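You operate a simulated robot arm through the tools that you are given. There is no shell and no other tool. Be economical: measure what you need, move in short steps, check, and stop when the job is done.

You are at the controls of a simulated two-armed robot. One attempt, no reset.

JOB
Steady the prime dispenser, dose the beaker by its card, then top up to about 100 ml.
Fine: hold it with one hand. Move the prime beaker to the cart deck, top up from the plain bottle, put that back and cap it. Set down upright: prime beaker, plain bottle.

The check looks at the end state, three seconds after you hand in, the way a careful person would. Anything else that was tipped, shoved, dropped, spilled or broken makes it a failure. A push-on lid holds only when it is set on centred and level and pressed home; a screw cap is set on level and turned clockwise until tight.

ROBOT AND FRAMES
Two 6-joint arms with two-finger parallel grippers on one trunk, on a base that drives. Base frame: it is fixed to the floor where the robot stands at the start and does not move with it; the origin is under the middle of the robot, x ahead of it, y to its left, z up; the surface under the hand at the start is at about z = 900. Lengths are in mm, angles in degrees, forces in N, time in s.
The left shoulder is at the start at [60, 187, 1197], the right one opposite. With the tool pointing down near the work surface each hand reaches from about 260 to 620 mm from the robot's upright axis, wherever it stands, measured 20 degrees to its own side. Places, roughly: cart deck [600, 800, 800]; prime card [700, 200, 1200]; prime plunger [500, 100, 1100]. Payload 1.57 kg a hand.
Tool frame (each hand has its own): the origin (TCP) lies between the finger pads and is the grasp point; the fingertips stand 30 mm ahead of it; z points along the fingers, y is the line along which they close. The gripper opens to 110 mm. The fingers are 24 mm wide and 12 mm thick; the gripper's body (48 by 112 mm) begins 78 mm behind the TCP.
Orientation is told as [roll, pitch, yaw] about the base's x, y, z axes, in that order, counted from this pose: with the fingers straight down and closing along the base's y, the tool's x points along the base's -x, its y along +y and its z along -z.

CONTROLS
- The arms move only by the tool step_arm. It takes "left_commands", "right_commands" or both (then of equal length, played together; a hand with none holds still); each is a list of rows, each an object of numbers (a shift or turn left out is 0, a gripper value left out holds the last): "dx", "dy", "dz": the shift along the tool's x, y, z in mm; "rx", "ry", "rz": the turn, a rotation vector about the tool's x, y, z in degrees; "claw": the gripper command, from -1 (shut) to 1 (fully open), values between in proportion. In form: [{"dx": .., "dy": .., "dz": .., "rx": .., "ry": .., "rz": .., "claw": ..}, ...]. A call has 1 to 8 rows; each row is the pose to reach, as a shift and turn from the pose commanded when the call began, along the tool's axes at that moment. A row lasts 0.2 s, in which the tool goes at most 50 mm and 8.6 degrees; a call with a longer step from one row to the next is refused whole, and so is a gripper value outside its range. A pose out of reach is approached as far as the arm can. The call stops where the force on the tool passes 40 N (or 10 N more than at its start, if that is more) or the arm is blocked; 0.2 s more then pass. The fingers move at their own pace (about 153 mm/s each) and stop on an object; they squeeze with about 27 N. The grip force told is the motor's: it shows also when the fingers shut on nothing. Time passes only in rows, and 0.2 s behind the last, so rows that repeat a pose let the fingers close. The reply holds the time, the measured pose of the TCP, the force on the tool along the base axes, the opening and the grip force, in the units named above and with some noise, with the torque about the TCP (base axes, N m) and any sound that the robot's microphone picked up.
- Cameras (640 x 400 px; columns grow to the right, rows downward): "scene" is now at [-1.2, 41.3, 1729.5]; the picture's right is [0.60, -0.80, 0.00], its down [-0.67, -0.50, -0.55] and it looks along [0.44, 0.33, -0.83] (base axes); focal length 285 px, centre (320, 200). "left" rides on the left gripper at [70, -16, -141] in its tool frame; the picture's right is [0.23, 0.97, 0.00], its down [-0.86, 0.20, -0.48] and it looks along [-0.47, 0.11, 0.88] (tool axes); focal length 222 px, centre (320, 200). "right" rides on the right gripper at [70, 16, -141] in its tool frame; the picture's right is [-0.23, 0.97, 0.00], its down [-0.86, -0.20, -0.48] and it looks along [-0.47, -0.11, 0.88] (tool axes); focal length 222 px, centre (320, 200). There is no depth. A picture from a camera that has moved, and an enlarged one, comes with that camera's place and axes in the base frame and with its lens.
- snapshot(camera): a new picture of that camera. The clock stands still meanwhile.
- lift_body(by): slides the trunk up (or, below 0, down) by that many mm; the arms and the scene camera ride with it, the base frame stays. It gives what a move gives, with no picture.
- roll_base(legs): drives the robot by 1 to 6 legs, each [ahead, left, turn to the left] in mm, mm and degrees, along the robot's own axes; the way and the turn of a leg run together, so that a leg with both is an arc; at most 1500 mm and 180 degrees a leg. The arms and the cameras ride along, it lands a little off, and it stops where it bumps. It gives what a move gives.
- pan_tilt(pan, tilt): turns the head with the scene camera to pan (to the left, within 86 degrees either way) and tilt (down, from -29 to 69), counted from straight ahead of the robot. It gives what a move gives.
- inspect(camera, box): a new picture of the part [left, top, right, bottom] of that camera's present view, enlarged. The clock stands still meanwhile.
- sign_off(): hands the job in; it is judged then, once.

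Go step by step. Nothing tells you exact positions but the pictures and the camera data: compare them with the known pose of the tool, close in by small moves and look again before you grip or let go. The budget is 120 turns and 88 pictures, counting those below and the enlarged ones. Unless the task says otherwise, let go and move clear before handing in, and close with one line.

The tools are called after "Emit:" as a command line: name --argument value ..., lists and objects as JSON in quotes. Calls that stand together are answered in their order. step_arm: Moves the arms, as the interface text tells. Its arguments: {"type":"object","properties":{"left_commands":{"type":"array","items":{"type":"object","properties":{"dx":{"type":"number"},"dy":{"type":"number"},"dz":{"type":"number"},"rx":{"type":"number"},"ry":{"type":"number"},"rz":{"type":"number"},"claw":{"type":"number"}}}},"right_commands":{"type":"array","items":{"type":"object","properties":{"dx":{"type":"number"},"dy":{"type":"number"},"dz":{"type":"number"},"rx":{"type":"number"},"ry":{"type":"number"},"rz":{"type":"number"},"claw":{"type":"number"}}}}},"required":[]} The other tools are called the same way: lift_body (by) slides the trunk up or down; roll_base (legs) drives the base; pan_tilt (pan, tilt) turns the head that bears the scene camera; snapshot (camera) takes a picture; inspect (camera, box) takes an enlarged picture of a part of a camera's view; sign_off () hands the job in.

At the start:

```text
t: 0.0
left_position: [289.6, 406.3, 1236.7]
left_orientation: [0.1, -0.1, 0.1]
left_contact_force: [0.0, -0.2, -0.6]
left_wrist_torque: [0.01, 0.03, -0.01]
left_grip_width: 110.0
left_grasp_force: 0.0
right_position: [340.0, 43.4, 1280.1]
right_orientation: [0.0, 0.0, 0.0]
right_contact_force: [-1.0, -0.5, 0.0]
right_wrist_torque: [0.0, 0.02, 0.01]
right_grip_width: 110.1
right_grasp_force: 0.0
trunk travel left (down, up): [-825.0, 165.0]
robot x, y, heading: [-2.1, 0.9, 0.2]
head pan, tilt: [36.8, 56.4]
```

scene: 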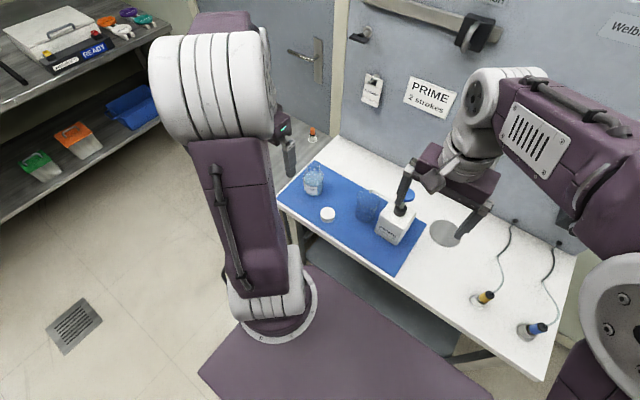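
right: 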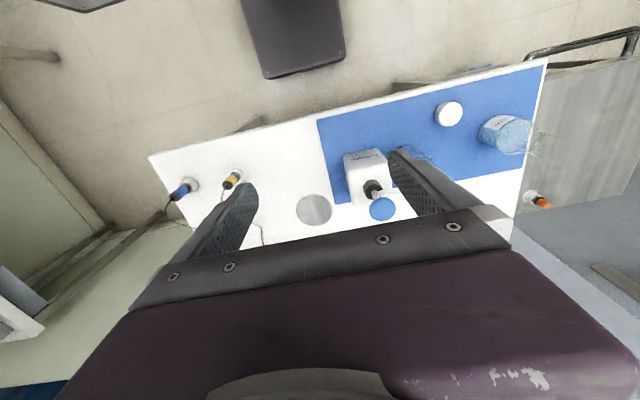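
left: 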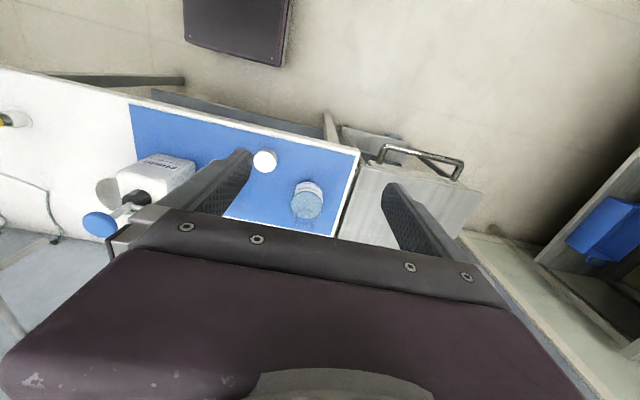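

I see a table with a blue mat, a white dispenser (bottle with blue plunger), a glass beaker and a bottle, with the cart to the left. First I look closer at the card and the table.

Emit:
inspect --camera "scene" --box '[270, 120, 470, 280]'

Emit:
inspect --camera "scene" --box '[350, 60, 470, 135]'

Emit:
inspect --camera "left" --box '[70, 80, 390, 280]'

```text
2.50 times, centred on (370, 200) of scene
camera zoom: at [-1.2, 41.3, 1729.5], right [0.6, -0.8, 0.0], down [-0.67, -0.5, -0.55], along [0.44, 0.33, -0.83], focal length 714 px, centre (195, 200)
```

zoom: 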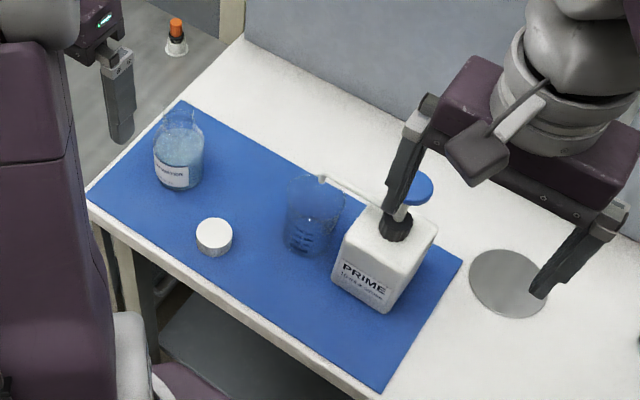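

```text
5.33 times, centred on (410, 98) of scene
camera zoom: at [-1.2, 41.3, 1729.5], right [0.6, -0.8, 0.0], down [-0.67, -0.5, -0.55], along [0.44, 0.33, -0.83], focal length 1522 px, centre (-160, 747)
```

zoom: 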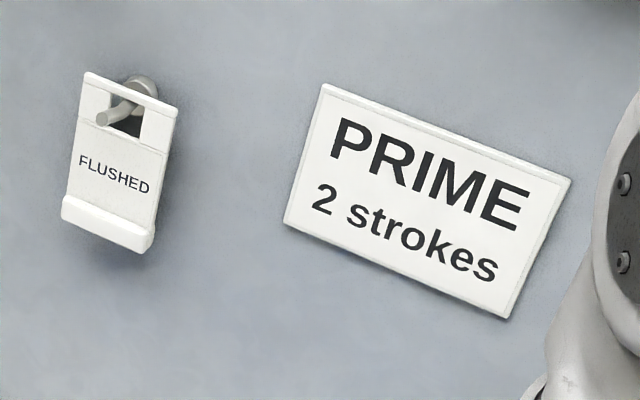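

```text
2.00 times, centred on (230, 180) of left
camera zoom: at [221.2, 389.7, 1378.6], right [-0.23, 0.97, 0.0], down [0.86, 0.2, 0.48], along [0.47, 0.11, -0.88], focal length 444 px, centre (500, 240)
```

zoom: 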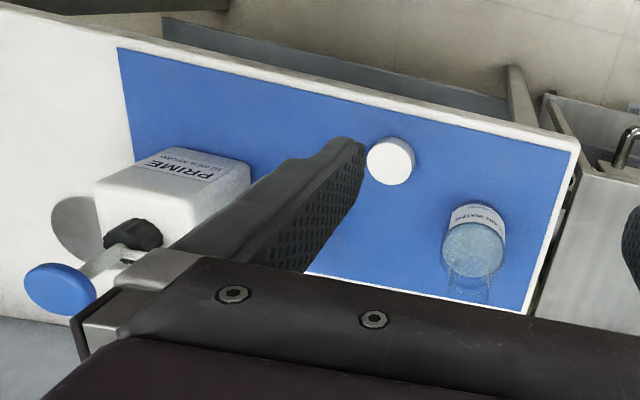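

The card says PRIME, 2 strokes; the bottle, cap, beaker and dispenser stand on the blue mat. I move the right hand off to the side to get a clear view.

Emit:
step_arm --right_commands '[{"dy": -45}, {"dy": -90}, {"dy": -135}, {"dy": -180}]'

Emit:
snapshot --camera "right"

Emit:
inspect --camera "scene" --box '[280, 140, 440, 280]'

```text
t: 1.0
left_position: [289.3, 406.4, 1237.6]
left_orientation: [0.1, 0.0, 0.0]
left_contact_force: [0.6, 0.2, 0.0]
left_wrist_torque: [0.0, 0.01, 0.0]
left_grip_width: 110.2
left_grasp_force: 0.1
right_position: [338.3, -140.8, 1282.1]
right_orientation: [0.1, 0.0, 0.0]
right_contact_force: [-1.4, -0.1, -0.4]
right_wrist_torque: [0.01, 0.03, -0.01]
right_grip_width: 110.1
right_grasp_force: 0.1
trunk travel left (down, up): [-825.0, 165.0]
robot x, y, heading: [1.7, -4.1, 0.1]
head pan, tilt: [36.8, 56.4]
```

```text
81 pictures are left
camera right: at [268.7, -124.5, 1423.7], right [0.23, 0.97, 0.0], down [0.86, -0.2, 0.48], along [0.47, -0.11, -0.88], focal length 222 px, centre (320, 200)
```

right: 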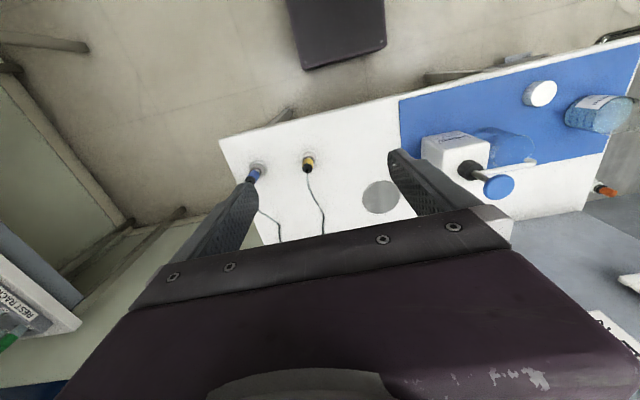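

```text
2.86 times, centred on (360, 210) of scene
camera zoom: at [-1.6, 39.2, 1729.6], right [0.6, -0.8, 0.0], down [-0.67, -0.5, -0.55], along [0.44, 0.33, -0.83], focal length 815 px, centre (206, 171)
```

zoom: 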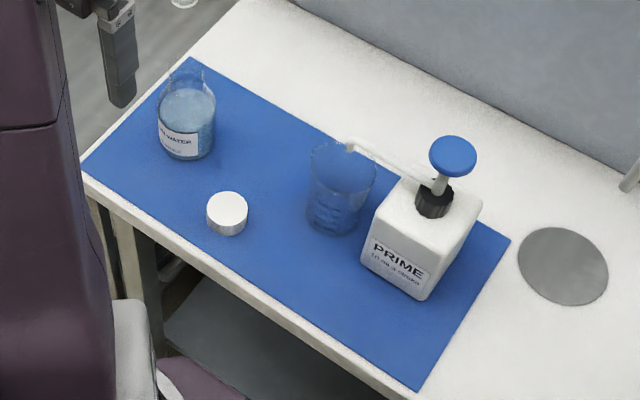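

The dispenser's body spans roughly x 442–530, y 74–150, plunger top about (485, 113, 1100), beaker about (470, 210). The right hand shall hold the dispenser body from the right, sloped 35° down, so I turn it in the air first.

Emit:
step_arm --right_commands '[{"rx": -3.57, "ry": 3.57, "rz": 6.86}, {"rx": -7.14, "ry": 7.14, "rz": 13.72}, {"rx": -10.71, "ry": 10.71, "rz": 20.58}, {"rx": -14.28, "ry": 14.28, "rz": 27.44}, {"rx": -17.85, "ry": 17.85, "rz": 34.3}, {"rx": -21.42, "ry": 21.42, "rz": 41.16}]'

Emit:
step_arm --right_commands '[{"rx": -3.57, "ry": 3.57, "rz": 6.86}, {"rx": -7.14, "ry": 7.14, "rz": 13.72}, {"rx": -10.71, "ry": 10.71, "rz": 20.58}, {"rx": -14.28, "ry": 14.28, "rz": 27.44}, {"rx": -17.85, "ry": 17.85, "rz": 34.3}, {"rx": -21.42, "ry": 21.42, "rz": 41.16}]'

Emit:
snapshot --camera "right"

```text
t: 2.4
left_position: [289.9, 405.5, 1237.4]
left_orientation: [0.2, 0.1, 0.1]
left_contact_force: [0.2, 0.0, -0.4]
left_wrist_torque: [0.0, -0.06, -0.01]
left_grip_width: 109.9
left_grasp_force: 0.0
right_position: [341.3, -138.2, 1280.8]
right_orientation: [13.0, 26.9, -39.1]
right_contact_force: [-0.1, -0.2, 0.3]
right_wrist_torque: [0.03, -0.01, 0.0]
right_grip_width: 110.1
right_grasp_force: 0.1
trunk travel left (down, up): [-825.0, 165.0]
robot x, y, heading: [-1.7, -2.2, -0.1]
head pan, tilt: [36.8, 56.4]
```

```text
t: 3.8
left_position: [290.2, 404.9, 1236.7]
left_orientation: [0.0, 0.1, 0.0]
left_contact_force: [-0.1, 0.4, 0.7]
left_wrist_torque: [0.02, 0.0, -0.01]
left_grip_width: 110.2
left_grasp_force: 0.1
right_position: [340.3, -137.6, 1281.2]
right_orientation: [0.0, 55.0, -90.1]
right_contact_force: [0.2, 0.2, 0.4]
right_wrist_torque: [0.01, 0.03, 0.01]
right_grip_width: 109.9
right_grasp_force: 0.0
trunk travel left (down, up): [-825.0, 165.0]
robot x, y, heading: [0.1, -0.0, -0.2]
head pan, tilt: [36.8, 56.4]
```

```text
79 pictures are left
camera right: at [356.5, -213.1, 1418.1], right [0.97, -0.13, -0.19], down [-0.2, -0.88, -0.43], along [-0.11, 0.45, -0.89], focal length 222 px, centre (320, 200)
```

right: 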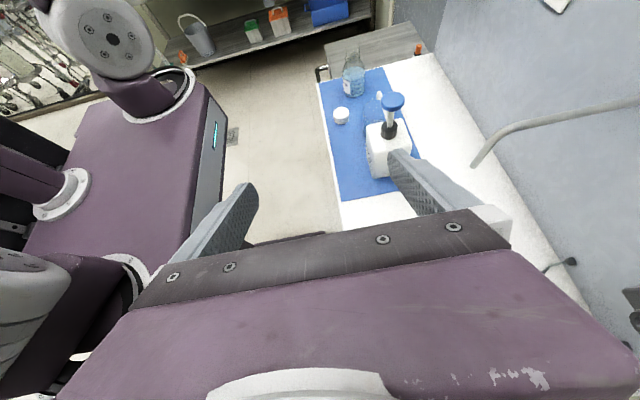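

The right hand is turned as wanted. Now I bring it near the dispenser's right side, still clear, and look.

Emit:
step_arm --right_commands '[{"dx": -17, "dy": 24, "dz": 28}, {"dx": -34, "dy": 48, "dz": 56}, {"dx": -52, "dy": 72, "dz": 84}, {"dx": -69, "dy": 97, "dz": 112}, {"dx": -86, "dy": 121, "dz": 140}, {"dx": -103, "dy": 145, "dz": 168}]'

Emit:
snapshot --camera "right"

Emit:
snapshot --camera "scene"

```text
t: 5.2
left_position: [292.1, 406.0, 1237.1]
left_orientation: [0.0, 0.1, 0.0]
left_contact_force: [-0.1, 0.1, -0.2]
left_wrist_torque: [0.01, 0.02, 0.0]
left_grip_width: 110.1
left_grasp_force: 0.0
right_position: [487.2, -58.3, 1097.9]
right_orientation: [0.0, 54.9, -89.9]
right_contact_force: [0.5, -0.1, 0.2]
right_wrist_torque: [0.02, 0.03, -0.01]
right_grip_width: 109.8
right_grasp_force: 0.0
trunk travel left (down, up): [-825.0, 165.0]
robot x, y, heading: [1.8, 1.1, 0.2]
head pan, tilt: [36.8, 56.4]
```

```text
78 pictures are left
camera right: at [503.5, -133.4, 1236.8], right [0.97, -0.13, -0.19], down [-0.2, -0.88, -0.42], along [-0.11, 0.45, -0.89], focal length 222 px, centre (320, 200)
```

right: 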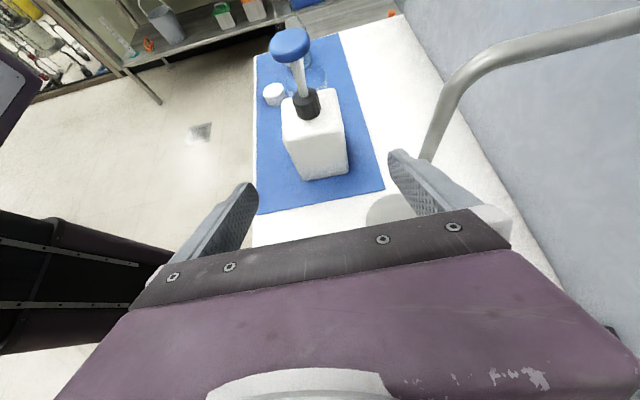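

```text
77 pictures are left
camera scene: at [0.5, 41.7, 1729.6], right [0.6, -0.8, 0.0], down [-0.67, -0.5, -0.55], along [0.44, 0.33, -0.83], focal length 285 px, centre (320, 200)
```

scene: 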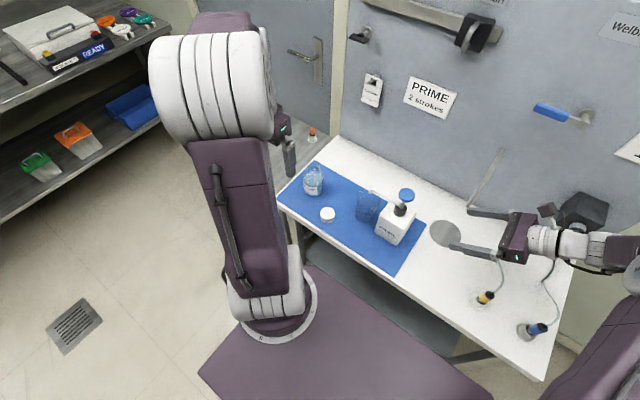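

There is a tap spout ending at about (576, -36, 1080), so I must keep x below about 490. The body spans x 437–518; I align to x 478 and advance part way.

Emit:
step_arm --right_commands '[{"dx": -28, "dy": -9}, {"dx": -28, "dy": -9, "dz": 45}, {"dx": -28, "dy": -9, "dz": 90}, {"dx": -28, "dy": -9, "dz": 135}]'

Emit:
snapshot --camera "right"

```text
t: 6.2
left_position: [290.8, 407.1, 1236.1]
left_orientation: [0.0, 0.1, 0.0]
left_contact_force: [-0.3, 0.7, -0.5]
left_wrist_torque: [0.0, -0.01, 0.03]
left_grip_width: 110.0
left_grasp_force: 0.1
right_position: [477.7, 36.5, 997.6]
right_orientation: [0.1, 55.0, -89.9]
right_contact_force: [-0.7, 0.7, -0.9]
right_wrist_torque: [0.02, 0.0, 0.02]
right_grip_width: 109.6
right_grasp_force: 0.0
trunk travel left (down, up): [-825.0, 165.0]
robot x, y, heading: [-3.7, 0.4, 0.1]
head pan, tilt: [36.8, 56.4]
```

```text
76 pictures are left
camera right: at [493.3, -38.1, 1135.4], right [0.97, -0.13, -0.18], down [-0.2, -0.88, -0.42], along [-0.11, 0.45, -0.89], focal length 222 px, centre (320, 200)
```

right: 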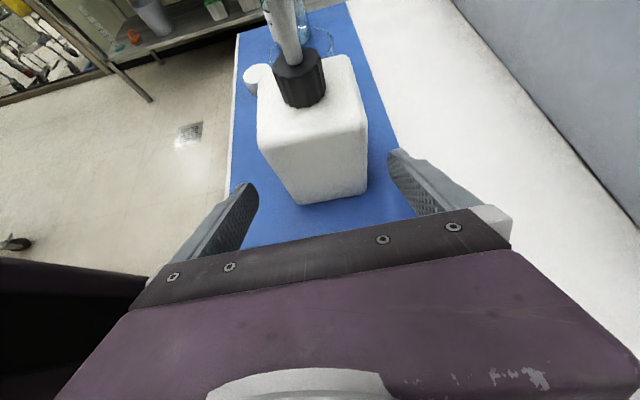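

Centred well at x 478. Advance 75 mm and close on the body.

Emit:
step_arm --right_commands '[{"dz": 38}, {"dz": 75}, {"dz": 75, "claw": 0.7}, {"dz": 75, "claw": 0.5}, {"dz": 75, "claw": 0.3}, {"dz": 75, "claw": -0.2}, {"dz": 75, "claw": -1}]'

Emit:
snapshot --camera "right"

```text
t: 7.8
left_position: [290.4, 405.7, 1236.3]
left_orientation: [0.0, -0.1, 0.0]
left_contact_force: [-1.5, 0.2, -0.3]
left_wrist_torque: [0.01, -0.01, 0.02]
left_grip_width: 110.0
left_grasp_force: 0.0
right_position: [476.9, 99.0, 955.1]
right_orientation: [0.0, 54.9, -89.8]
right_contact_force: [-0.9, -0.5, 0.0]
right_wrist_torque: [0.05, -0.1, -0.04]
right_grip_width: 85.0
right_grasp_force: 26.8
trunk travel left (down, up): [-825.0, 165.0]
robot x, y, heading: [2.6, -0.4, -0.1]
head pan, tilt: [36.8, 56.4]
```

```text
75 pictures are left
camera right: at [493.6, 23.6, 1093.1], right [0.97, -0.13, -0.19], down [-0.2, -0.88, -0.42], along [-0.11, 0.45, -0.89], focal length 222 px, centre (320, 200)
```

right: 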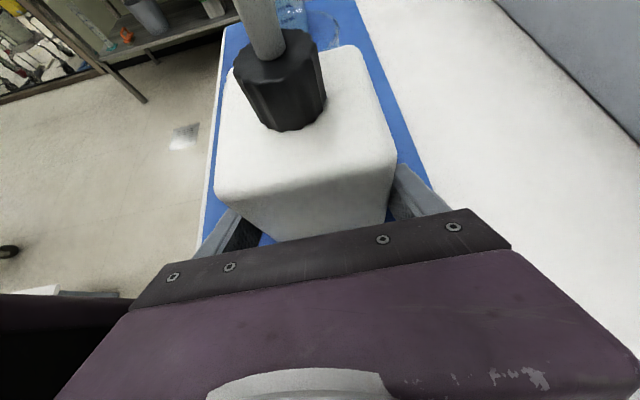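

The dispenser is held (85 mm grip). Now the left hand, shut, goes above the plunger at about (481, 113).

Emit:
step_arm --left_commands '[{"dx": -24, "dy": -37, "claw": -1}, {"dx": -48, "dy": -73, "claw": -1}, {"dx": -72, "dy": -110, "claw": -1}, {"dx": -95, "dy": -147, "claw": -1}, {"dx": -119, "dy": -183, "claw": -1}, {"dx": -143, "dy": -220, "claw": -1}, {"dx": -167, "dy": -257, "claw": -1}, {"dx": -190, "dy": -293, "dz": 20, "claw": -1}]'

Emit:
snapshot --camera "left"

Emit:
inspect --camera "scene" --box '[300, 120, 500, 260]'

```text
t: 9.6
left_position: [481.3, 113.7, 1218.5]
left_orientation: [0.1, 0.1, 0.0]
left_contact_force: [0.4, -0.7, 0.8]
left_wrist_torque: [-0.02, 0.03, 0.0]
left_grip_width: 0.1
left_grasp_force: 21.3
right_position: [477.7, 97.0, 955.1]
right_orientation: [0.1, 55.0, -90.0]
right_contact_force: [0.0, 0.5, -0.1]
right_wrist_torque: [-0.14, -0.14, 0.07]
right_grip_width: 84.9
right_grasp_force: 27.0
trunk travel left (down, up): [-825.0, 165.0]
robot x, y, heading: [-0.2, -1.1, 0.1]
head pan, tilt: [36.8, 56.4]
```

```text
74 pictures are left
camera left: at [411.5, 97.6, 1361.3], right [-0.23, 0.97, 0.0], down [0.86, 0.2, 0.48], along [0.46, 0.11, -0.88], focal length 222 px, centre (320, 200)
```

left: 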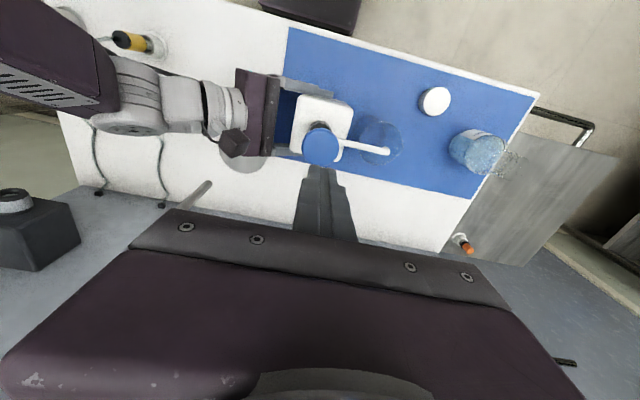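

```text
2.86 times, centred on (400, 190) of scene
camera zoom: at [0.4, 39.8, 1729.6], right [0.6, -0.8, 0.0], down [-0.67, -0.5, -0.55], along [0.44, 0.33, -0.83], focal length 815 px, centre (91, 229)
```

zoom: 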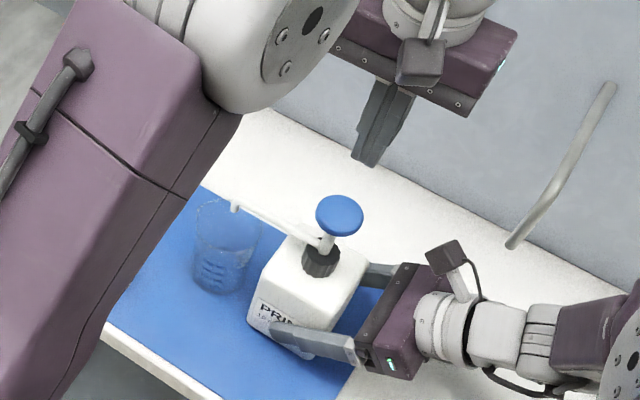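

Plunger top is about (477, 113, 1110), fingertips now at z 1188. I shift 4 mm and descend to just above it.

Emit:
step_arm --left_commands '[{"dx": 4, "dz": 30}, {"dx": 4, "dz": 58}]'

Emit:
inspect --camera "left" --box '[220, 60, 480, 220]'

Emit:
inspect --camera "scene" --box '[350, 160, 450, 240]'

```text
t: 10.2
left_position: [476.4, 112.9, 1160.4]
left_orientation: [0.0, 0.0, 0.0]
left_contact_force: [-0.4, -0.4, -0.2]
left_wrist_torque: [-0.01, 0.03, 0.0]
left_grip_width: 0.0
left_grasp_force: 21.9
right_position: [477.5, 98.6, 954.6]
right_orientation: [0.1, 54.9, -90.0]
right_contact_force: [1.2, 0.0, 0.4]
right_wrist_torque: [0.06, -0.12, 0.0]
right_grip_width: 84.9
right_grasp_force: 26.9
trunk travel left (down, up): [-825.0, 165.0]
robot x, y, heading: [1.7, -6.6, -0.2]
head pan, tilt: [36.8, 56.4]
```

```text
2.46 times, centred on (350, 140) of left
camera zoom: at [408.5, 96.6, 1301.8], right [-0.23, 0.97, 0.0], down [0.85, 0.2, 0.48], along [0.47, 0.11, -0.88], focal length 547 px, centre (246, 348)
```

zoom: 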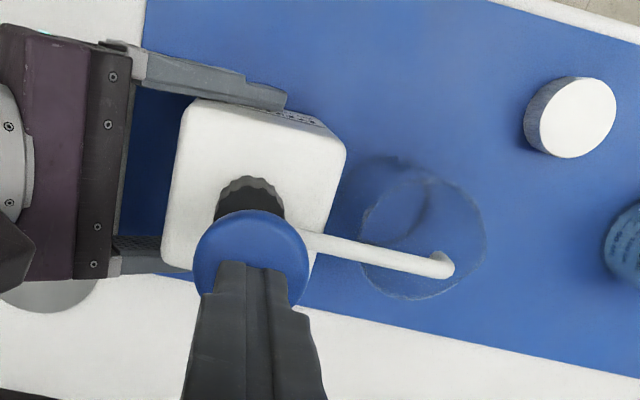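

```text
5.00 times, centred on (400, 200) of scene
camera zoom: at [-0.3, 41.1, 1729.6], right [0.6, -0.8, 0.0], down [-0.67, -0.5, -0.55], along [0.44, 0.33, -0.83], focal length 1427 px, centre (-80, 200)
```

zoom: 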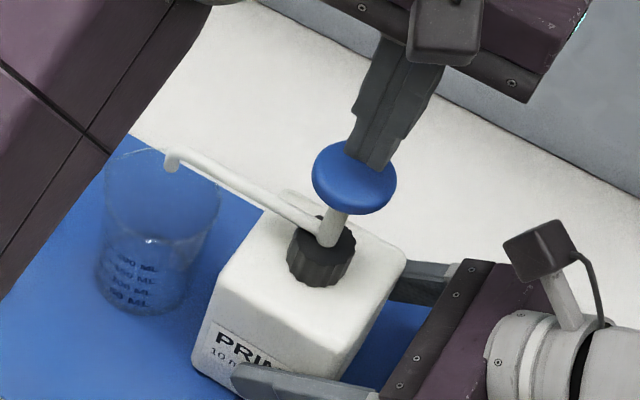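

Tips are 20 mm above the disc and centred. I press slowly.

Emit:
step_arm --left_commands '[{"dz": 6}, {"dz": 12}, {"dz": 17}, {"dz": 20}, {"dz": 23}, {"dz": 26}, {"dz": 29}, {"dz": 32}]'

```text
t: 12.0
left_position: [475.2, 113.2, 1125.7]
left_orientation: [0.0, -0.1, 0.0]
left_contact_force: [-1.5, -0.1, 3.1]
left_wrist_torque: [-0.05, 0.03, -0.01]
left_grip_width: 0.1
left_grasp_force: 21.2
right_position: [477.6, 99.5, 954.6]
right_orientation: [-0.1, 54.8, -89.9]
right_contact_force: [1.9, 1.8, -1.3]
right_wrist_torque: [-0.11, -0.02, -0.09]
right_grip_width: 84.8
right_grasp_force: 26.4
trunk travel left (down, up): [-825.0, 165.0]
robot x, y, heading: [-5.5, -2.8, -0.2]
head pan, tilt: [36.8, 56.4]
```

Slight contact (3 N) at tip z about 1096. Continue pressing.

Emit:
step_arm --left_commands '[{"dz": 4}, {"dz": 8}, {"dz": 12}, {"dz": 16}]'

Emit:
inspect --camera "scene" --box '[350, 160, 450, 240]'

```text
t: 13.0
left_position: [477.5, 114.2, 1111.3]
left_orientation: [-0.1, 0.0, 0.0]
left_contact_force: [-4.8, 5.3, 14.7]
left_wrist_torque: [0.14, 0.18, -0.07]
left_grip_width: 0.0
left_grasp_force: 21.5
right_position: [478.1, 99.9, 954.5]
right_orientation: [0.0, 55.0, -90.0]
right_contact_force: [6.3, -3.7, -5.6]
right_wrist_torque: [0.93, 0.32, -0.05]
right_grip_width: 85.1
right_grasp_force: 26.1
trunk travel left (down, up): [-825.0, 165.0]
robot x, y, heading: [2.7, -0.4, -0.2]
head pan, tilt: [36.8, 56.4]
heard: click
```

```text
5.00 times, centred on (400, 200) of scene
camera zoom: at [-1.8, 41.7, 1729.6], right [0.6, -0.8, 0.0], down [-0.67, -0.5, -0.55], along [0.44, 0.33, -0.83], focal length 1427 px, centre (-80, 200)
```

zoom: 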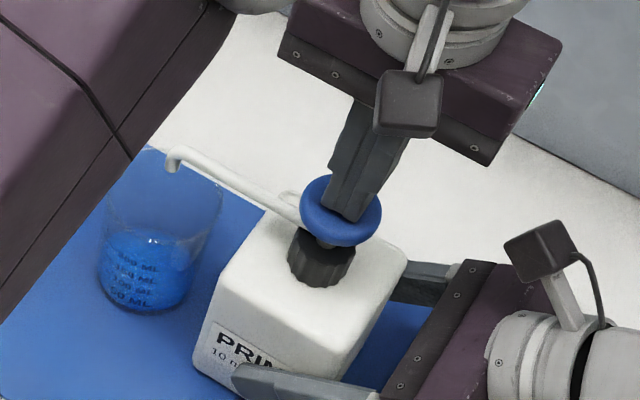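

A click: the stroke registered. Check the level in the beaker.

Emit:
inspect --camera "scene" --box '[364, 185, 404, 225]'

```text
10.00 times, centred on (384, 205) of scene
camera zoom: at [-1.8, 41.7, 1729.6], right [0.6, -0.8, 0.0], down [-0.67, -0.5, -0.55], along [0.44, 0.33, -0.83], focal length 2854 px, centre (-320, 150)
```

zoom: 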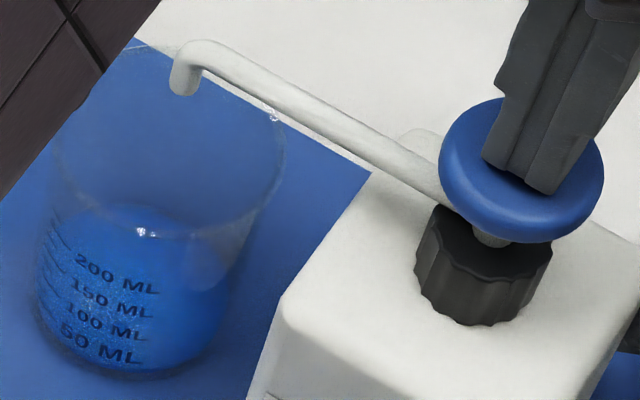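

The bright blue at the bottom is a thin layer from the first stroke. I raise the hand and let the plunger come back.

Emit:
step_arm --left_commands '[{"dz": -8}, {"dz": -16}, {"dz": -24}, {"dz": -40}, {"dz": -45}, {"dz": -45}, {"dz": -45}]'

Emit:
inspect --camera "scene" --box '[364, 175, 420, 231]'

```text
t: 14.6
left_position: [475.7, 111.1, 1155.0]
left_orientation: [0.0, 0.0, -0.1]
left_contact_force: [-0.4, 0.1, 0.6]
left_wrist_torque: [0.02, -0.01, 0.02]
left_grip_width: 0.0
left_grasp_force: 20.9
right_position: [477.7, 99.0, 954.2]
right_orientation: [0.0, 54.9, -89.8]
right_contact_force: [-0.1, 0.6, 0.6]
right_wrist_torque: [-0.02, -0.03, 0.0]
right_grip_width: 84.9
right_grasp_force: 27.1
trunk travel left (down, up): [-825.0, 165.0]
robot x, y, heading: [-2.7, 3.3, -0.1]
head pan, tilt: [36.8, 56.4]
```

```text
7.14 times, centred on (392, 203) of scene
camera zoom: at [-0.6, 41.4, 1729.5], right [0.6, -0.8, 0.0], down [-0.67, -0.5, -0.55], along [0.44, 0.33, -0.83], focal length 2038 px, centre (-194, 179)
```

zoom: 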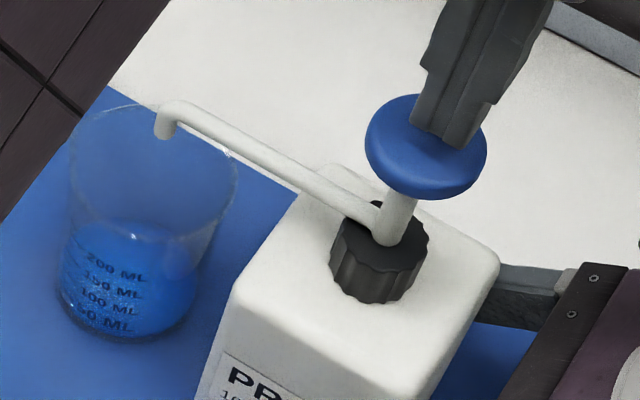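

The plunger is back up. Second stroke, same depth.

Emit:
step_arm --left_commands '[{"dz": 12}, {"dz": 20}, {"dz": 25}, {"dz": 30}, {"dz": 34}, {"dz": 38}, {"dz": 42}, {"dz": 45}]'

Emit:
inspect --camera "scene" --box '[364, 175, 420, 231]'

```text
t: 16.4
left_position: [476.5, 113.7, 1110.7]
left_orientation: [0.0, -0.1, 0.1]
left_contact_force: [0.9, -2.6, 13.9]
left_wrist_torque: [-0.08, 0.04, -0.16]
left_grip_width: 0.0
left_grasp_force: 21.4
right_position: [477.5, 98.3, 954.4]
right_orientation: [0.1, 54.9, -90.0]
right_contact_force: [3.4, 3.5, -4.5]
right_wrist_torque: [0.0, -0.21, -0.02]
right_grip_width: 84.8
right_grasp_force: 27.1
trunk travel left (down, up): [-825.0, 165.0]
robot x, y, heading: [-2.0, 4.2, -0.1]
head pan, tilt: [36.8, 56.4]
heard: click
```

```text
7.14 times, centred on (392, 203) of scene
camera zoom: at [-1.3, 41.4, 1729.6], right [0.6, -0.8, 0.0], down [-0.67, -0.5, -0.55], along [0.44, 0.33, -0.83], focal length 2038 px, centre (-194, 179)
```

zoom: 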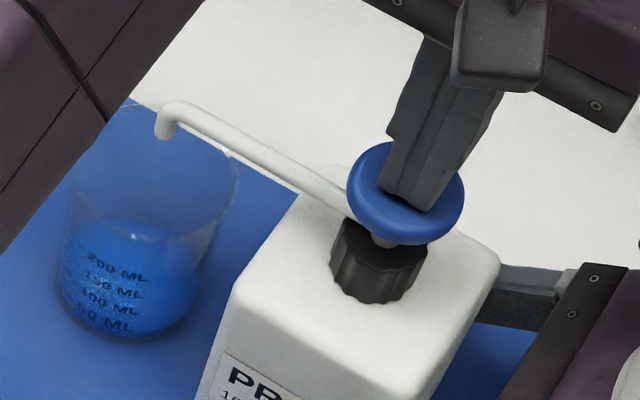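

Second click: 20 ml dosed. Raise the left hand clear, then release and withdraw the right hand the way it came.

Emit:
step_arm --left_commands '[{"dz": -8}, {"dz": -16}, {"dz": -24}, {"dz": -40}, {"dz": -80}, {"dz": -100}]'

Emit:
step_arm --right_commands '[{"claw": -0.2}, {"claw": 0.3}, {"claw": 0.8}, {"claw": 0.9}, {"dz": -40, "claw": 0.9}, {"dz": -85, "claw": 0.9}, {"dz": -130, "claw": 0.9}, {"dz": -170, "claw": 0.9}]'

Emit:
snapshot --camera "left"

```text
t: 17.8
left_position: [474.8, 113.0, 1210.5]
left_orientation: [0.0, 0.1, -0.1]
left_contact_force: [0.3, 1.0, -0.6]
left_wrist_torque: [-0.02, -0.01, 0.0]
left_grip_width: 0.2
left_grasp_force: 20.7
right_position: [477.7, 99.1, 954.4]
right_orientation: [0.0, 54.9, -89.9]
right_contact_force: [-0.6, 0.6, -0.3]
right_wrist_torque: [0.02, -0.03, 0.02]
right_grip_width: 85.0
right_grasp_force: 27.1
trunk travel left (down, up): [-825.0, 165.0]
robot x, y, heading: [4.0, -2.1, -0.0]
head pan, tilt: [36.8, 56.4]
```

```text
t: 19.6
left_position: [474.5, 113.8, 1209.7]
left_orientation: [0.0, -0.1, 0.1]
left_contact_force: [1.1, -0.2, 0.6]
left_wrist_torque: [0.01, -0.02, 0.01]
left_grip_width: 0.0
left_grasp_force: 22.1
right_position: [474.5, -42.8, 1053.6]
right_orientation: [0.2, 54.9, -89.9]
right_contact_force: [-0.1, -0.1, -0.2]
right_wrist_torque: [-0.03, 0.0, 0.03]
right_grip_width: 104.6
right_grasp_force: 0.0
trunk travel left (down, up): [-825.0, 165.0]
robot x, y, heading: [-1.7, 0.0, -0.0]
head pan, tilt: [36.8, 56.4]
```

```text
66 pictures are left
camera left: at [405.9, 96.0, 1351.9], right [-0.23, 0.97, 0.0], down [0.85, 0.2, 0.48], along [0.47, 0.11, -0.88], focal length 222 px, centre (320, 200)
```

left: 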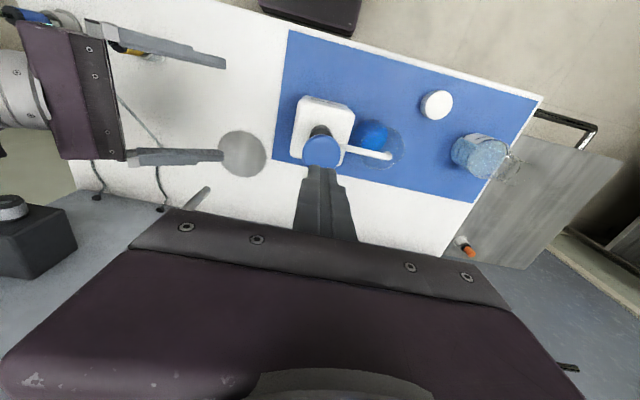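

The dispenser is free and both strokes are in. I withdraw the right hand upward and shift the left hand to open space for turning.

Emit:
step_arm --right_commands '[{"dx": 21, "dy": -21, "dz": -35}, {"dx": 43, "dy": -43, "dz": -70}, {"dx": 65, "dy": -65, "dz": -105}, {"dx": 86, "dy": -87, "dz": -140}, {"dx": 107, "dy": -108, "dz": -174}, {"dx": 129, "dy": -130, "dz": -209}]' --left_commands '[{"dx": 5, "dy": 10, "dz": -30}, {"dx": 23, "dy": 50, "dz": -40}, {"dx": 41, "dy": 92, "dz": -40}, {"dx": 59, "dy": 134, "dz": -40}, {"dx": 77, "dy": 176, "dz": -40}, {"dx": 95, "dy": 217, "dz": -40}]'

Emit:
step_arm --left_commands '[{"rx": 3.636, "ry": 2.314, "rz": -6.984, "claw": 0.2}, {"rx": 7.272, "ry": 4.628, "rz": -13.968}, {"rx": 10.908, "ry": 6.942, "rz": -20.952}, {"rx": 14.544, "ry": 9.256, "rz": -27.936}, {"rx": 18.18, "ry": 11.57, "rz": -34.92}, {"rx": 21.816, "ry": 13.884, "rz": -41.904}, {"rx": 25.452, "ry": 16.198, "rz": -48.888}, {"rx": 29.088, "ry": 18.512, "rz": -55.872}]'

Emit:
step_arm --left_commands '[{"rx": 3.636, "ry": 2.314, "rz": -6.984, "claw": 0.8}, {"rx": 7.272, "ry": 4.628, "rz": -13.968}, {"rx": 10.908, "ry": 6.942, "rz": -20.952}, {"rx": 14.544, "ry": 9.256, "rz": -27.936}, {"rx": 18.18, "ry": 11.57, "rz": -34.92}, {"rx": 21.816, "ry": 13.884, "rz": -41.904}, {"rx": 25.452, "ry": 16.198, "rz": -48.888}]'

Emit:
snapshot --camera "left"

Emit:
snapshot --camera "scene"

```text
t: 21.0
left_position: [377.5, 331.3, 1252.7]
left_orientation: [0.1, 0.0, -0.1]
left_contact_force: [-0.1, 0.3, 0.8]
left_wrist_torque: [0.0, -0.01, -0.01]
left_grip_width: 0.0
left_grasp_force: 21.2
right_position: [343.2, -135.9, 1278.1]
right_orientation: [0.2, 54.8, -89.8]
right_contact_force: [1.0, -0.2, 0.6]
right_wrist_torque: [-0.01, 0.01, -0.02]
right_grip_width: 104.8
right_grasp_force: 0.1
trunk travel left (down, up): [-825.0, 165.0]
robot x, y, heading: [1.5, -1.1, -0.1]
head pan, tilt: [36.8, 56.4]
```

```text
t: 22.8
left_position: [380.1, 331.7, 1250.5]
left_orientation: [-17.4, 28.7, 53.2]
left_contact_force: [-0.7, 0.8, -0.8]
left_wrist_torque: [0.0, 0.01, 0.0]
left_grip_width: 66.1
left_grasp_force: 0.0
right_position: [346.7, -136.5, 1276.8]
right_orientation: [0.1, 54.9, -89.8]
right_contact_force: [-0.1, 0.0, -0.5]
right_wrist_torque: [0.01, -0.02, -0.03]
right_grip_width: 104.3
right_grasp_force: 0.1
trunk travel left (down, up): [-825.0, 165.0]
robot x, y, heading: [2.2, -2.1, 0.2]
head pan, tilt: [36.8, 56.4]
```

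```text
t: 24.4
left_position: [381.0, 330.0, 1250.7]
left_orientation: [0.0, 55.1, 115.2]
left_contact_force: [-0.2, 0.2, -0.4]
left_wrist_torque: [0.02, -0.01, 0.01]
left_grip_width: 98.9
left_grasp_force: 0.0
right_position: [347.0, -138.1, 1275.8]
right_orientation: [0.2, 54.9, -89.8]
right_contact_force: [0.0, 0.7, 0.3]
right_wrist_torque: [0.03, 0.05, 0.0]
right_grip_width: 104.2
right_grasp_force: 0.0
trunk travel left (down, up): [-825.0, 165.0]
robot x, y, heading: [1.0, 0.9, -0.1]
head pan, tilt: [36.8, 56.4]
```

```text
65 pictures are left
camera left: at [364.6, 406.3, 1388.8], right [-0.83, -0.53, 0.19], down [-0.56, 0.71, -0.43], along [0.09, -0.46, -0.88], focal length 222 px, centre (320, 200)
```

left: 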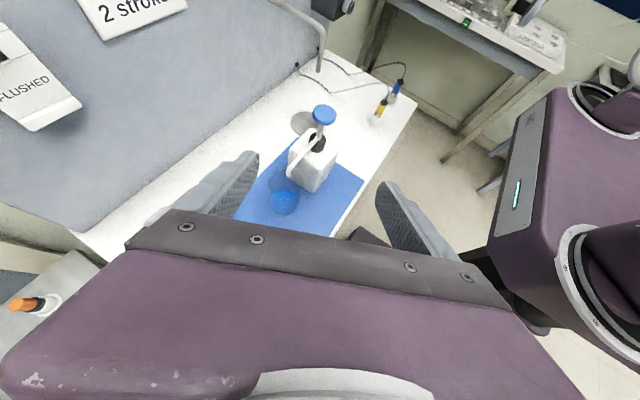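

```text
64 pictures are left
camera scene: at [-1.8, 41.2, 1729.5], right [0.6, -0.8, 0.0], down [-0.67, -0.5, -0.55], along [0.44, 0.33, -0.83], focal length 285 px, centre (320, 200)
```

scene: 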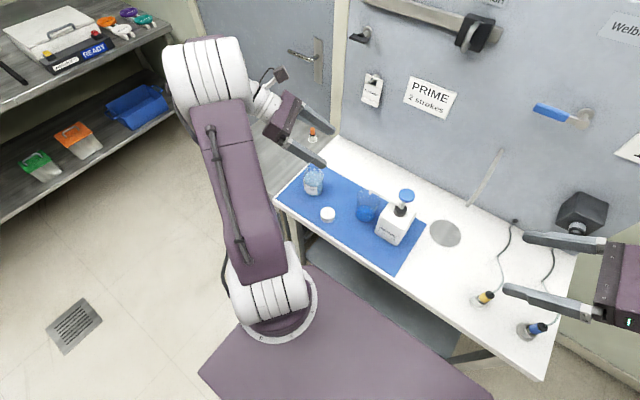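

Beaker is at about (475, 214). I turn the left hand 15° more so the wrist keeps clear of the bottle, then go to a pre-grasp point front-left of the beaker.

Emit:
step_arm --left_commands '[{"rx": 6.15, "rz": -4.31, "claw": 0.74}, {"rx": 12.29, "rz": -8.61}]'

Emit:
step_arm --left_commands '[{"dx": -27, "dz": 35}, {"dx": -54, "dy": 1, "dz": 71}, {"dx": -81, "dy": 1, "dz": 107}, {"dx": -108, "dy": 2, "dz": 142}, {"dx": -135, "dy": 3, "dz": 178}, {"dx": -162, "dy": 3, "dz": 213}]'

Emit:
snapshot --camera "left"

Emit:
inspect --camera "scene" --box '[270, 130, 430, 250]'

```text
t: 25.0
left_position: [379.6, 329.4, 1250.4]
left_orientation: [-0.1, 55.1, 130.0]
left_contact_force: [0.2, -0.6, -0.8]
left_wrist_torque: [0.02, 0.04, 0.03]
left_grip_width: 95.6
left_grasp_force: 0.1
right_position: [346.2, -138.4, 1276.8]
right_orientation: [0.2, 55.0, -89.8]
right_contact_force: [0.1, 0.1, 0.2]
right_wrist_torque: [0.04, -0.06, 0.0]
right_grip_width: 104.5
right_grasp_force: 0.1
trunk travel left (down, up): [-825.0, 165.0]
robot x, y, heading: [1.0, -2.3, 0.1]
head pan, tilt: [36.8, 56.4]
```

```text
t: 26.4
left_position: [433.2, 264.3, 996.8]
left_orientation: [-0.2, 54.8, 130.1]
left_contact_force: [-0.6, -0.6, 0.1]
left_wrist_torque: [0.0, 0.03, -0.02]
left_grip_width: 95.8
left_grasp_force: 0.0
right_position: [347.3, -137.9, 1277.4]
right_orientation: [0.1, 54.8, -89.9]
right_contact_force: [-0.4, 0.0, 0.0]
right_wrist_torque: [0.03, 0.03, 0.0]
right_grip_width: 104.5
right_grasp_force: 0.1
trunk travel left (down, up): [-825.0, 165.0]
robot x, y, heading: [-1.2, -1.3, 0.5]
head pan, tilt: [36.8, 56.4]
```

```text
63 pictures are left
camera left: at [397.0, 330.9, 1135.0], right [-0.66, -0.73, 0.19], down [-0.72, 0.55, -0.42], along [0.21, -0.41, -0.89], focal length 222 px, centre (320, 200)
```

left: 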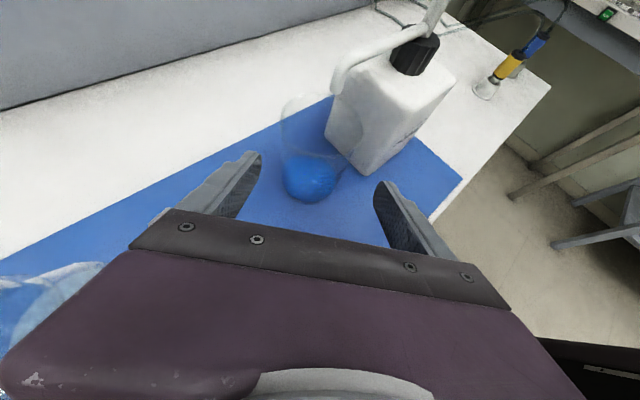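

```text
3.33 times, centred on (350, 190) of scene
camera zoom: at [0.3, 41.5, 1729.6], right [0.6, -0.8, 0.0], down [-0.67, -0.5, -0.55], along [0.44, 0.33, -0.83], focal length 951 px, centre (220, 233)
```

zoom: 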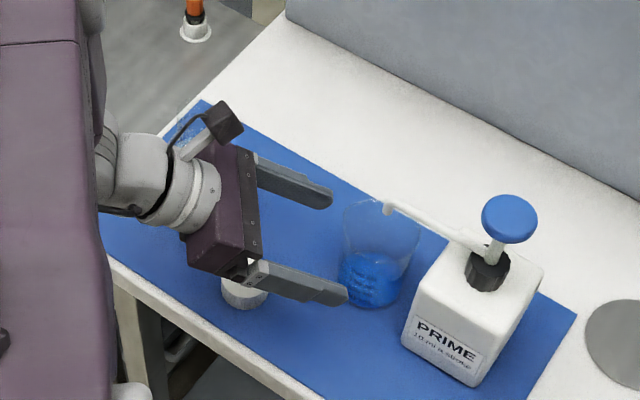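

The beaker is centred between the fingers, about 66 mm ahead horizontally. Advance and close.

Emit:
step_arm --left_commands '[{"dy": -2, "dz": 24}, {"dy": -2, "dz": 48}, {"dy": -2, "dz": 71}, {"dy": -2, "dz": 71, "claw": 0.4}, {"dy": -2, "dz": 71, "claw": 0.2}, {"dy": -2, "dz": 71, "claw": 0}, {"dy": -2, "dz": 71, "claw": -0.5}]'

Emit:
snapshot --camera "left"

```text
t: 28.0
left_position: [469.3, 221.9, 955.5]
left_orientation: [0.1, 54.9, 129.9]
left_contact_force: [0.5, 0.0, 0.4]
left_wrist_torque: [-0.02, 0.03, 0.0]
left_grip_width: 67.6
left_grasp_force: 26.9
right_position: [347.6, -137.1, 1276.5]
right_orientation: [0.1, 54.9, -90.0]
right_contact_force: [0.5, 0.3, -0.6]
right_wrist_torque: [0.02, 0.01, 0.02]
right_grip_width: 104.5
right_grasp_force: 0.1
trunk travel left (down, up): [-825.0, 165.0]
robot x, y, heading: [-1.8, -1.0, -0.0]
head pan, tilt: [36.8, 56.4]
```

```text
61 pictures are left
camera left: at [434.4, 290.4, 1094.9], right [-0.66, -0.73, 0.19], down [-0.72, 0.55, -0.43], along [0.21, -0.42, -0.89], focal length 222 px, centre (320, 200)
```

left: 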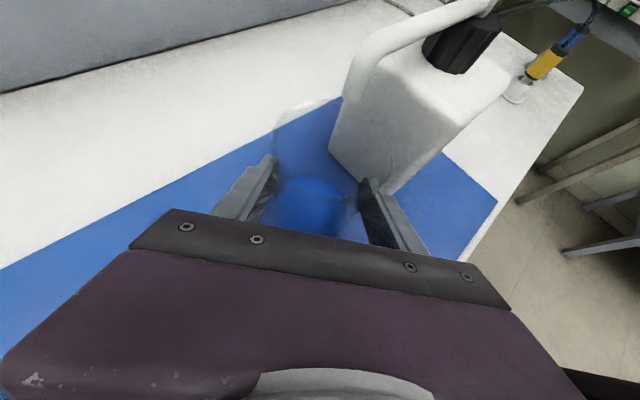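

The beaker is held at 67.6 mm. I lift it slightly, pull it out from under the spout toward me (-x), then raise it.

Emit:
step_arm --left_commands '[{"dx": 9.8, "dz": -6.9}, {"dx": -1.3, "dy": 23, "dz": -22.7}, {"dx": -12.3, "dy": 46, "dz": -38.5}, {"dx": -23.4, "dy": 69, "dz": -54.3}, {"dx": 5, "dy": 69, "dz": -74}, {"dx": 34, "dy": 69, "dz": -95}, {"dx": 70, "dy": 69, "dz": -120}, {"dx": 87, "dy": 69, "dz": -132}]'

Emit:
step_arm --left_commands '[{"dx": 33, "dz": -23}, {"dx": 66, "dz": -46}, {"dx": 82, "dz": -57}]'

Emit:
pan_tilt --pan 60 --tilt 50

Emit:
snapshot --camera "scene"

```text
t: 29.8
left_position: [379.0, 221.1, 1098.9]
left_orientation: [0.0, 55.0, 130.0]
left_contact_force: [-0.1, 0.3, -1.1]
left_wrist_torque: [0.03, 0.0, 0.01]
left_grip_width: 67.6
left_grasp_force: 26.9
right_position: [345.3, -138.1, 1277.0]
right_orientation: [0.1, 55.1, -89.9]
right_contact_force: [-0.4, 1.1, 0.0]
right_wrist_torque: [-0.02, -0.01, -0.01]
right_grip_width: 104.5
right_grasp_force: 0.1
trunk travel left (down, up): [-825.0, 165.0]
robot x, y, heading: [-1.4, -0.0, -0.3]
head pan, tilt: [36.8, 56.4]
```

```text
t: 30.6
left_position: [381.9, 222.5, 1201.4]
left_orientation: [0.0, 55.0, 130.1]
left_contact_force: [-1.1, 0.1, -0.3]
left_wrist_torque: [0.03, -0.01, 0.02]
left_grip_width: 67.8
left_grasp_force: 26.9
right_position: [347.2, -138.4, 1275.6]
right_orientation: [0.0, 54.9, -89.8]
right_contact_force: [-0.3, -1.0, -0.9]
right_wrist_torque: [0.0, 0.04, 0.01]
right_grip_width: 104.4
right_grasp_force: 0.0
trunk travel left (down, up): [-825.0, 165.0]
robot x, y, heading: [0.9, 2.2, -0.1]
head pan, tilt: [36.8, 56.4]
```

```text
t: 31.5
left_position: [380.9, 221.1, 1200.6]
left_orientation: [0.0, 55.0, 129.9]
left_contact_force: [0.6, -0.4, -0.5]
left_wrist_torque: [0.01, -0.02, 0.04]
left_grip_width: 67.6
left_grasp_force: 26.6
right_position: [346.3, -137.4, 1277.9]
right_orientation: [0.1, 54.8, -89.9]
right_contact_force: [0.5, 0.0, 1.2]
right_wrist_torque: [-0.01, 0.0, 0.01]
right_grip_width: 104.3
right_grasp_force: 0.1
trunk travel left (down, up): [-825.0, 165.0]
robot x, y, heading: [-0.1, 1.3, -0.1]
head pan, tilt: [60.0, 50.0]
```

```text
60 pictures are left
camera scene: at [-19.1, 65.5, 1737.8], right [0.87, -0.5, 0.0], down [-0.38, -0.66, -0.64], along [0.32, 0.56, -0.77], focal length 285 px, centre (320, 200)
```

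scene: 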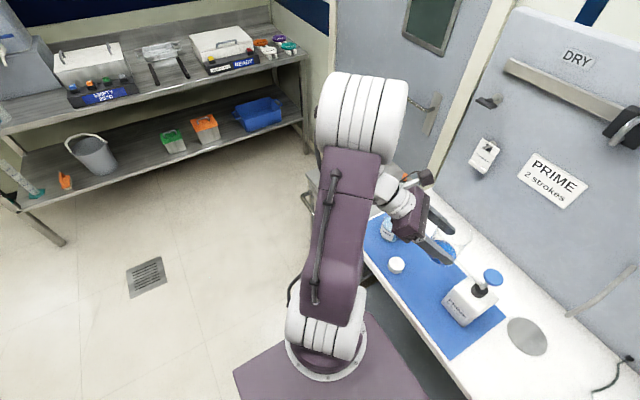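

The beaker is clear at z 1200 and the floor on the left is open. I back off a little and drive left 400 mm.

Emit:
roll_base --legs '[[-80, 0, 0], [0, 200, 0], [0, 200, 0]]'

Emit:
pan_tilt --pan 20 --tilt 56

Emit:
snapshot --camera "scene"

Emit:
snapshot --camera "left"

```text
t: 34.9
left_position: [304.5, 604.9, 1201.5]
left_orientation: [-0.1, 54.8, 129.3]
left_contact_force: [-0.7, -0.2, -1.3]
left_wrist_torque: [0.03, 0.0, 0.02]
left_grip_width: 67.3
left_grasp_force: 26.4
right_position: [266.2, 246.8, 1275.7]
right_orientation: [0.0, 55.0, -90.4]
right_contact_force: [0.1, -0.2, 0.1]
right_wrist_torque: [0.04, 0.01, -0.02]
right_grip_width: 104.5
right_grasp_force: 0.1
trunk travel left (down, up): [-825.0, 165.0]
robot x, y, heading: [-75.7, 387.6, -0.5]
head pan, tilt: [60.0, 50.0]
```

```text
t: 36.0
left_position: [304.1, 607.8, 1201.3]
left_orientation: [0.0, 55.0, 129.5]
left_contact_force: [-0.1, 0.9, -0.7]
left_wrist_torque: [0.01, 0.02, 0.01]
left_grip_width: 67.4
left_grasp_force: 27.0
right_position: [267.5, 250.3, 1276.9]
right_orientation: [0.1, 55.1, -90.4]
right_contact_force: [0.5, 0.4, -1.4]
right_wrist_torque: [0.03, -0.01, 0.0]
right_grip_width: 104.5
right_grasp_force: 0.1
trunk travel left (down, up): [-825.0, 165.0]
robot x, y, heading: [-79.5, 393.1, -0.2]
head pan, tilt: [20.0, 56.0]
```

```text
59 pictures are left
camera scene: at [-69.3, 413.8, 1730.0], right [0.33, -0.94, 0.0], down [-0.78, -0.28, -0.56], along [0.53, 0.19, -0.83], focal length 285 px, centre (320, 200)
```

scene: 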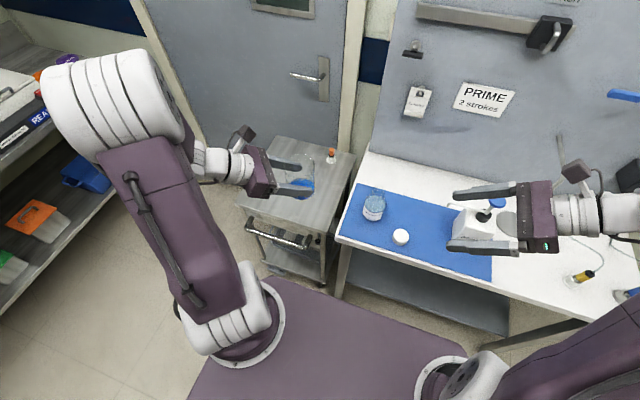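

```text
58 pictures are left
camera left: at [269.7, 677.1, 1339.7], right [-0.67, -0.72, 0.19], down [-0.72, 0.55, -0.43], along [0.2, -0.42, -0.89], focal length 222 px, centre (320, 200)
```

left: 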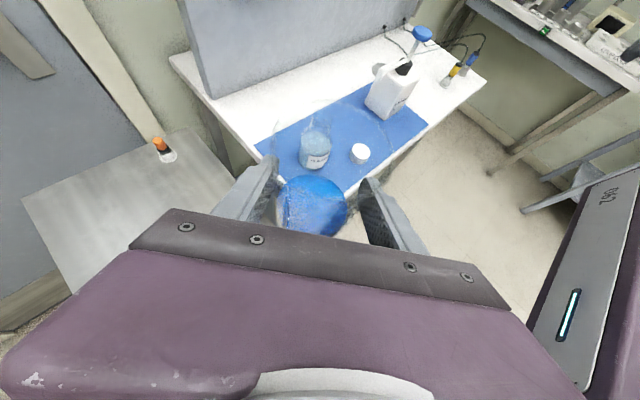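

The cart deck spans about x 398–817, y 563–919, with an orange-capped bottle at (727, 653). I drive forward again 75 mm, lower the trunk 100 mm, and aim to set the beaker at about (490, 660).

Emit:
roll_base --legs '[[75, 0, 0]]'

Emit:
lift_body --by -100

Emit:
snapshot --camera "left"

Emit:
snapshot --camera "scene"

```text
t: 37.0
left_position: [372.4, 609.3, 1203.0]
left_orientation: [-0.5, 55.2, 129.2]
left_contact_force: [-1.1, -0.4, -1.1]
left_wrist_torque: [0.02, -0.01, 0.05]
left_grip_width: 67.5
left_grasp_force: 27.2
right_position: [334.7, 250.0, 1280.0]
right_orientation: [0.6, 55.0, -89.9]
right_contact_force: [-0.3, -0.1, -1.3]
right_wrist_torque: [0.02, -0.04, -0.06]
right_grip_width: 104.3
right_grasp_force: 0.0
trunk travel left (down, up): [-825.0, 165.0]
robot x, y, heading: [-3.5, 394.8, -0.2]
head pan, tilt: [20.0, 56.0]
```

```text
t: 38.3
left_position: [379.0, 609.1, 1099.9]
left_orientation: [0.1, 55.1, 129.6]
left_contact_force: [0.9, -0.7, -0.9]
left_wrist_torque: [0.0, 0.02, -0.03]
left_grip_width: 67.6
left_grasp_force: 26.8
right_position: [341.7, 249.8, 1176.5]
right_orientation: [0.0, 54.9, -90.4]
right_contact_force: [0.2, -0.2, 0.9]
right_wrist_torque: [-0.04, 0.02, 0.01]
right_grip_width: 104.5
right_grasp_force: 0.0
trunk travel left (down, up): [-725.0, 265.0]
robot x, y, heading: [-1.5, 388.7, -0.4]
head pan, tilt: [20.0, 56.0]
```

```text
57 pictures are left
camera left: at [344.8, 677.2, 1239.4], right [-0.67, -0.72, 0.19], down [-0.72, 0.55, -0.43], along [0.2, -0.42, -0.89], focal length 222 px, centre (320, 200)
```

left: 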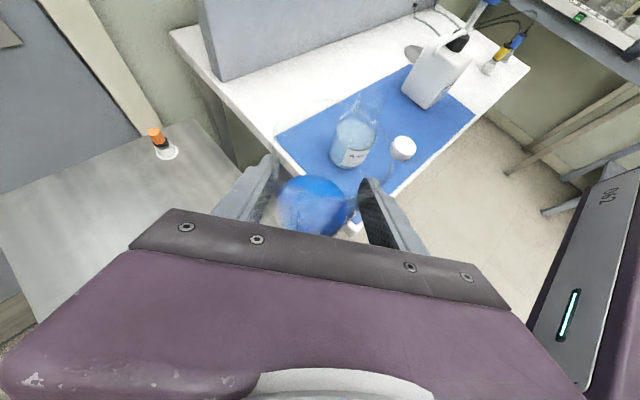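

```text
56 pictures are left
camera scene: at [6.1, 413.9, 1630.0], right [0.33, -0.94, 0.0], down [-0.78, -0.28, -0.56], along [0.53, 0.19, -0.83], focal length 285 px, centre (320, 200)
```

scene: 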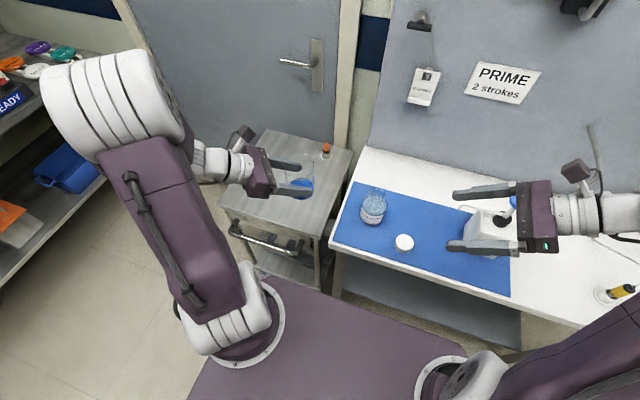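

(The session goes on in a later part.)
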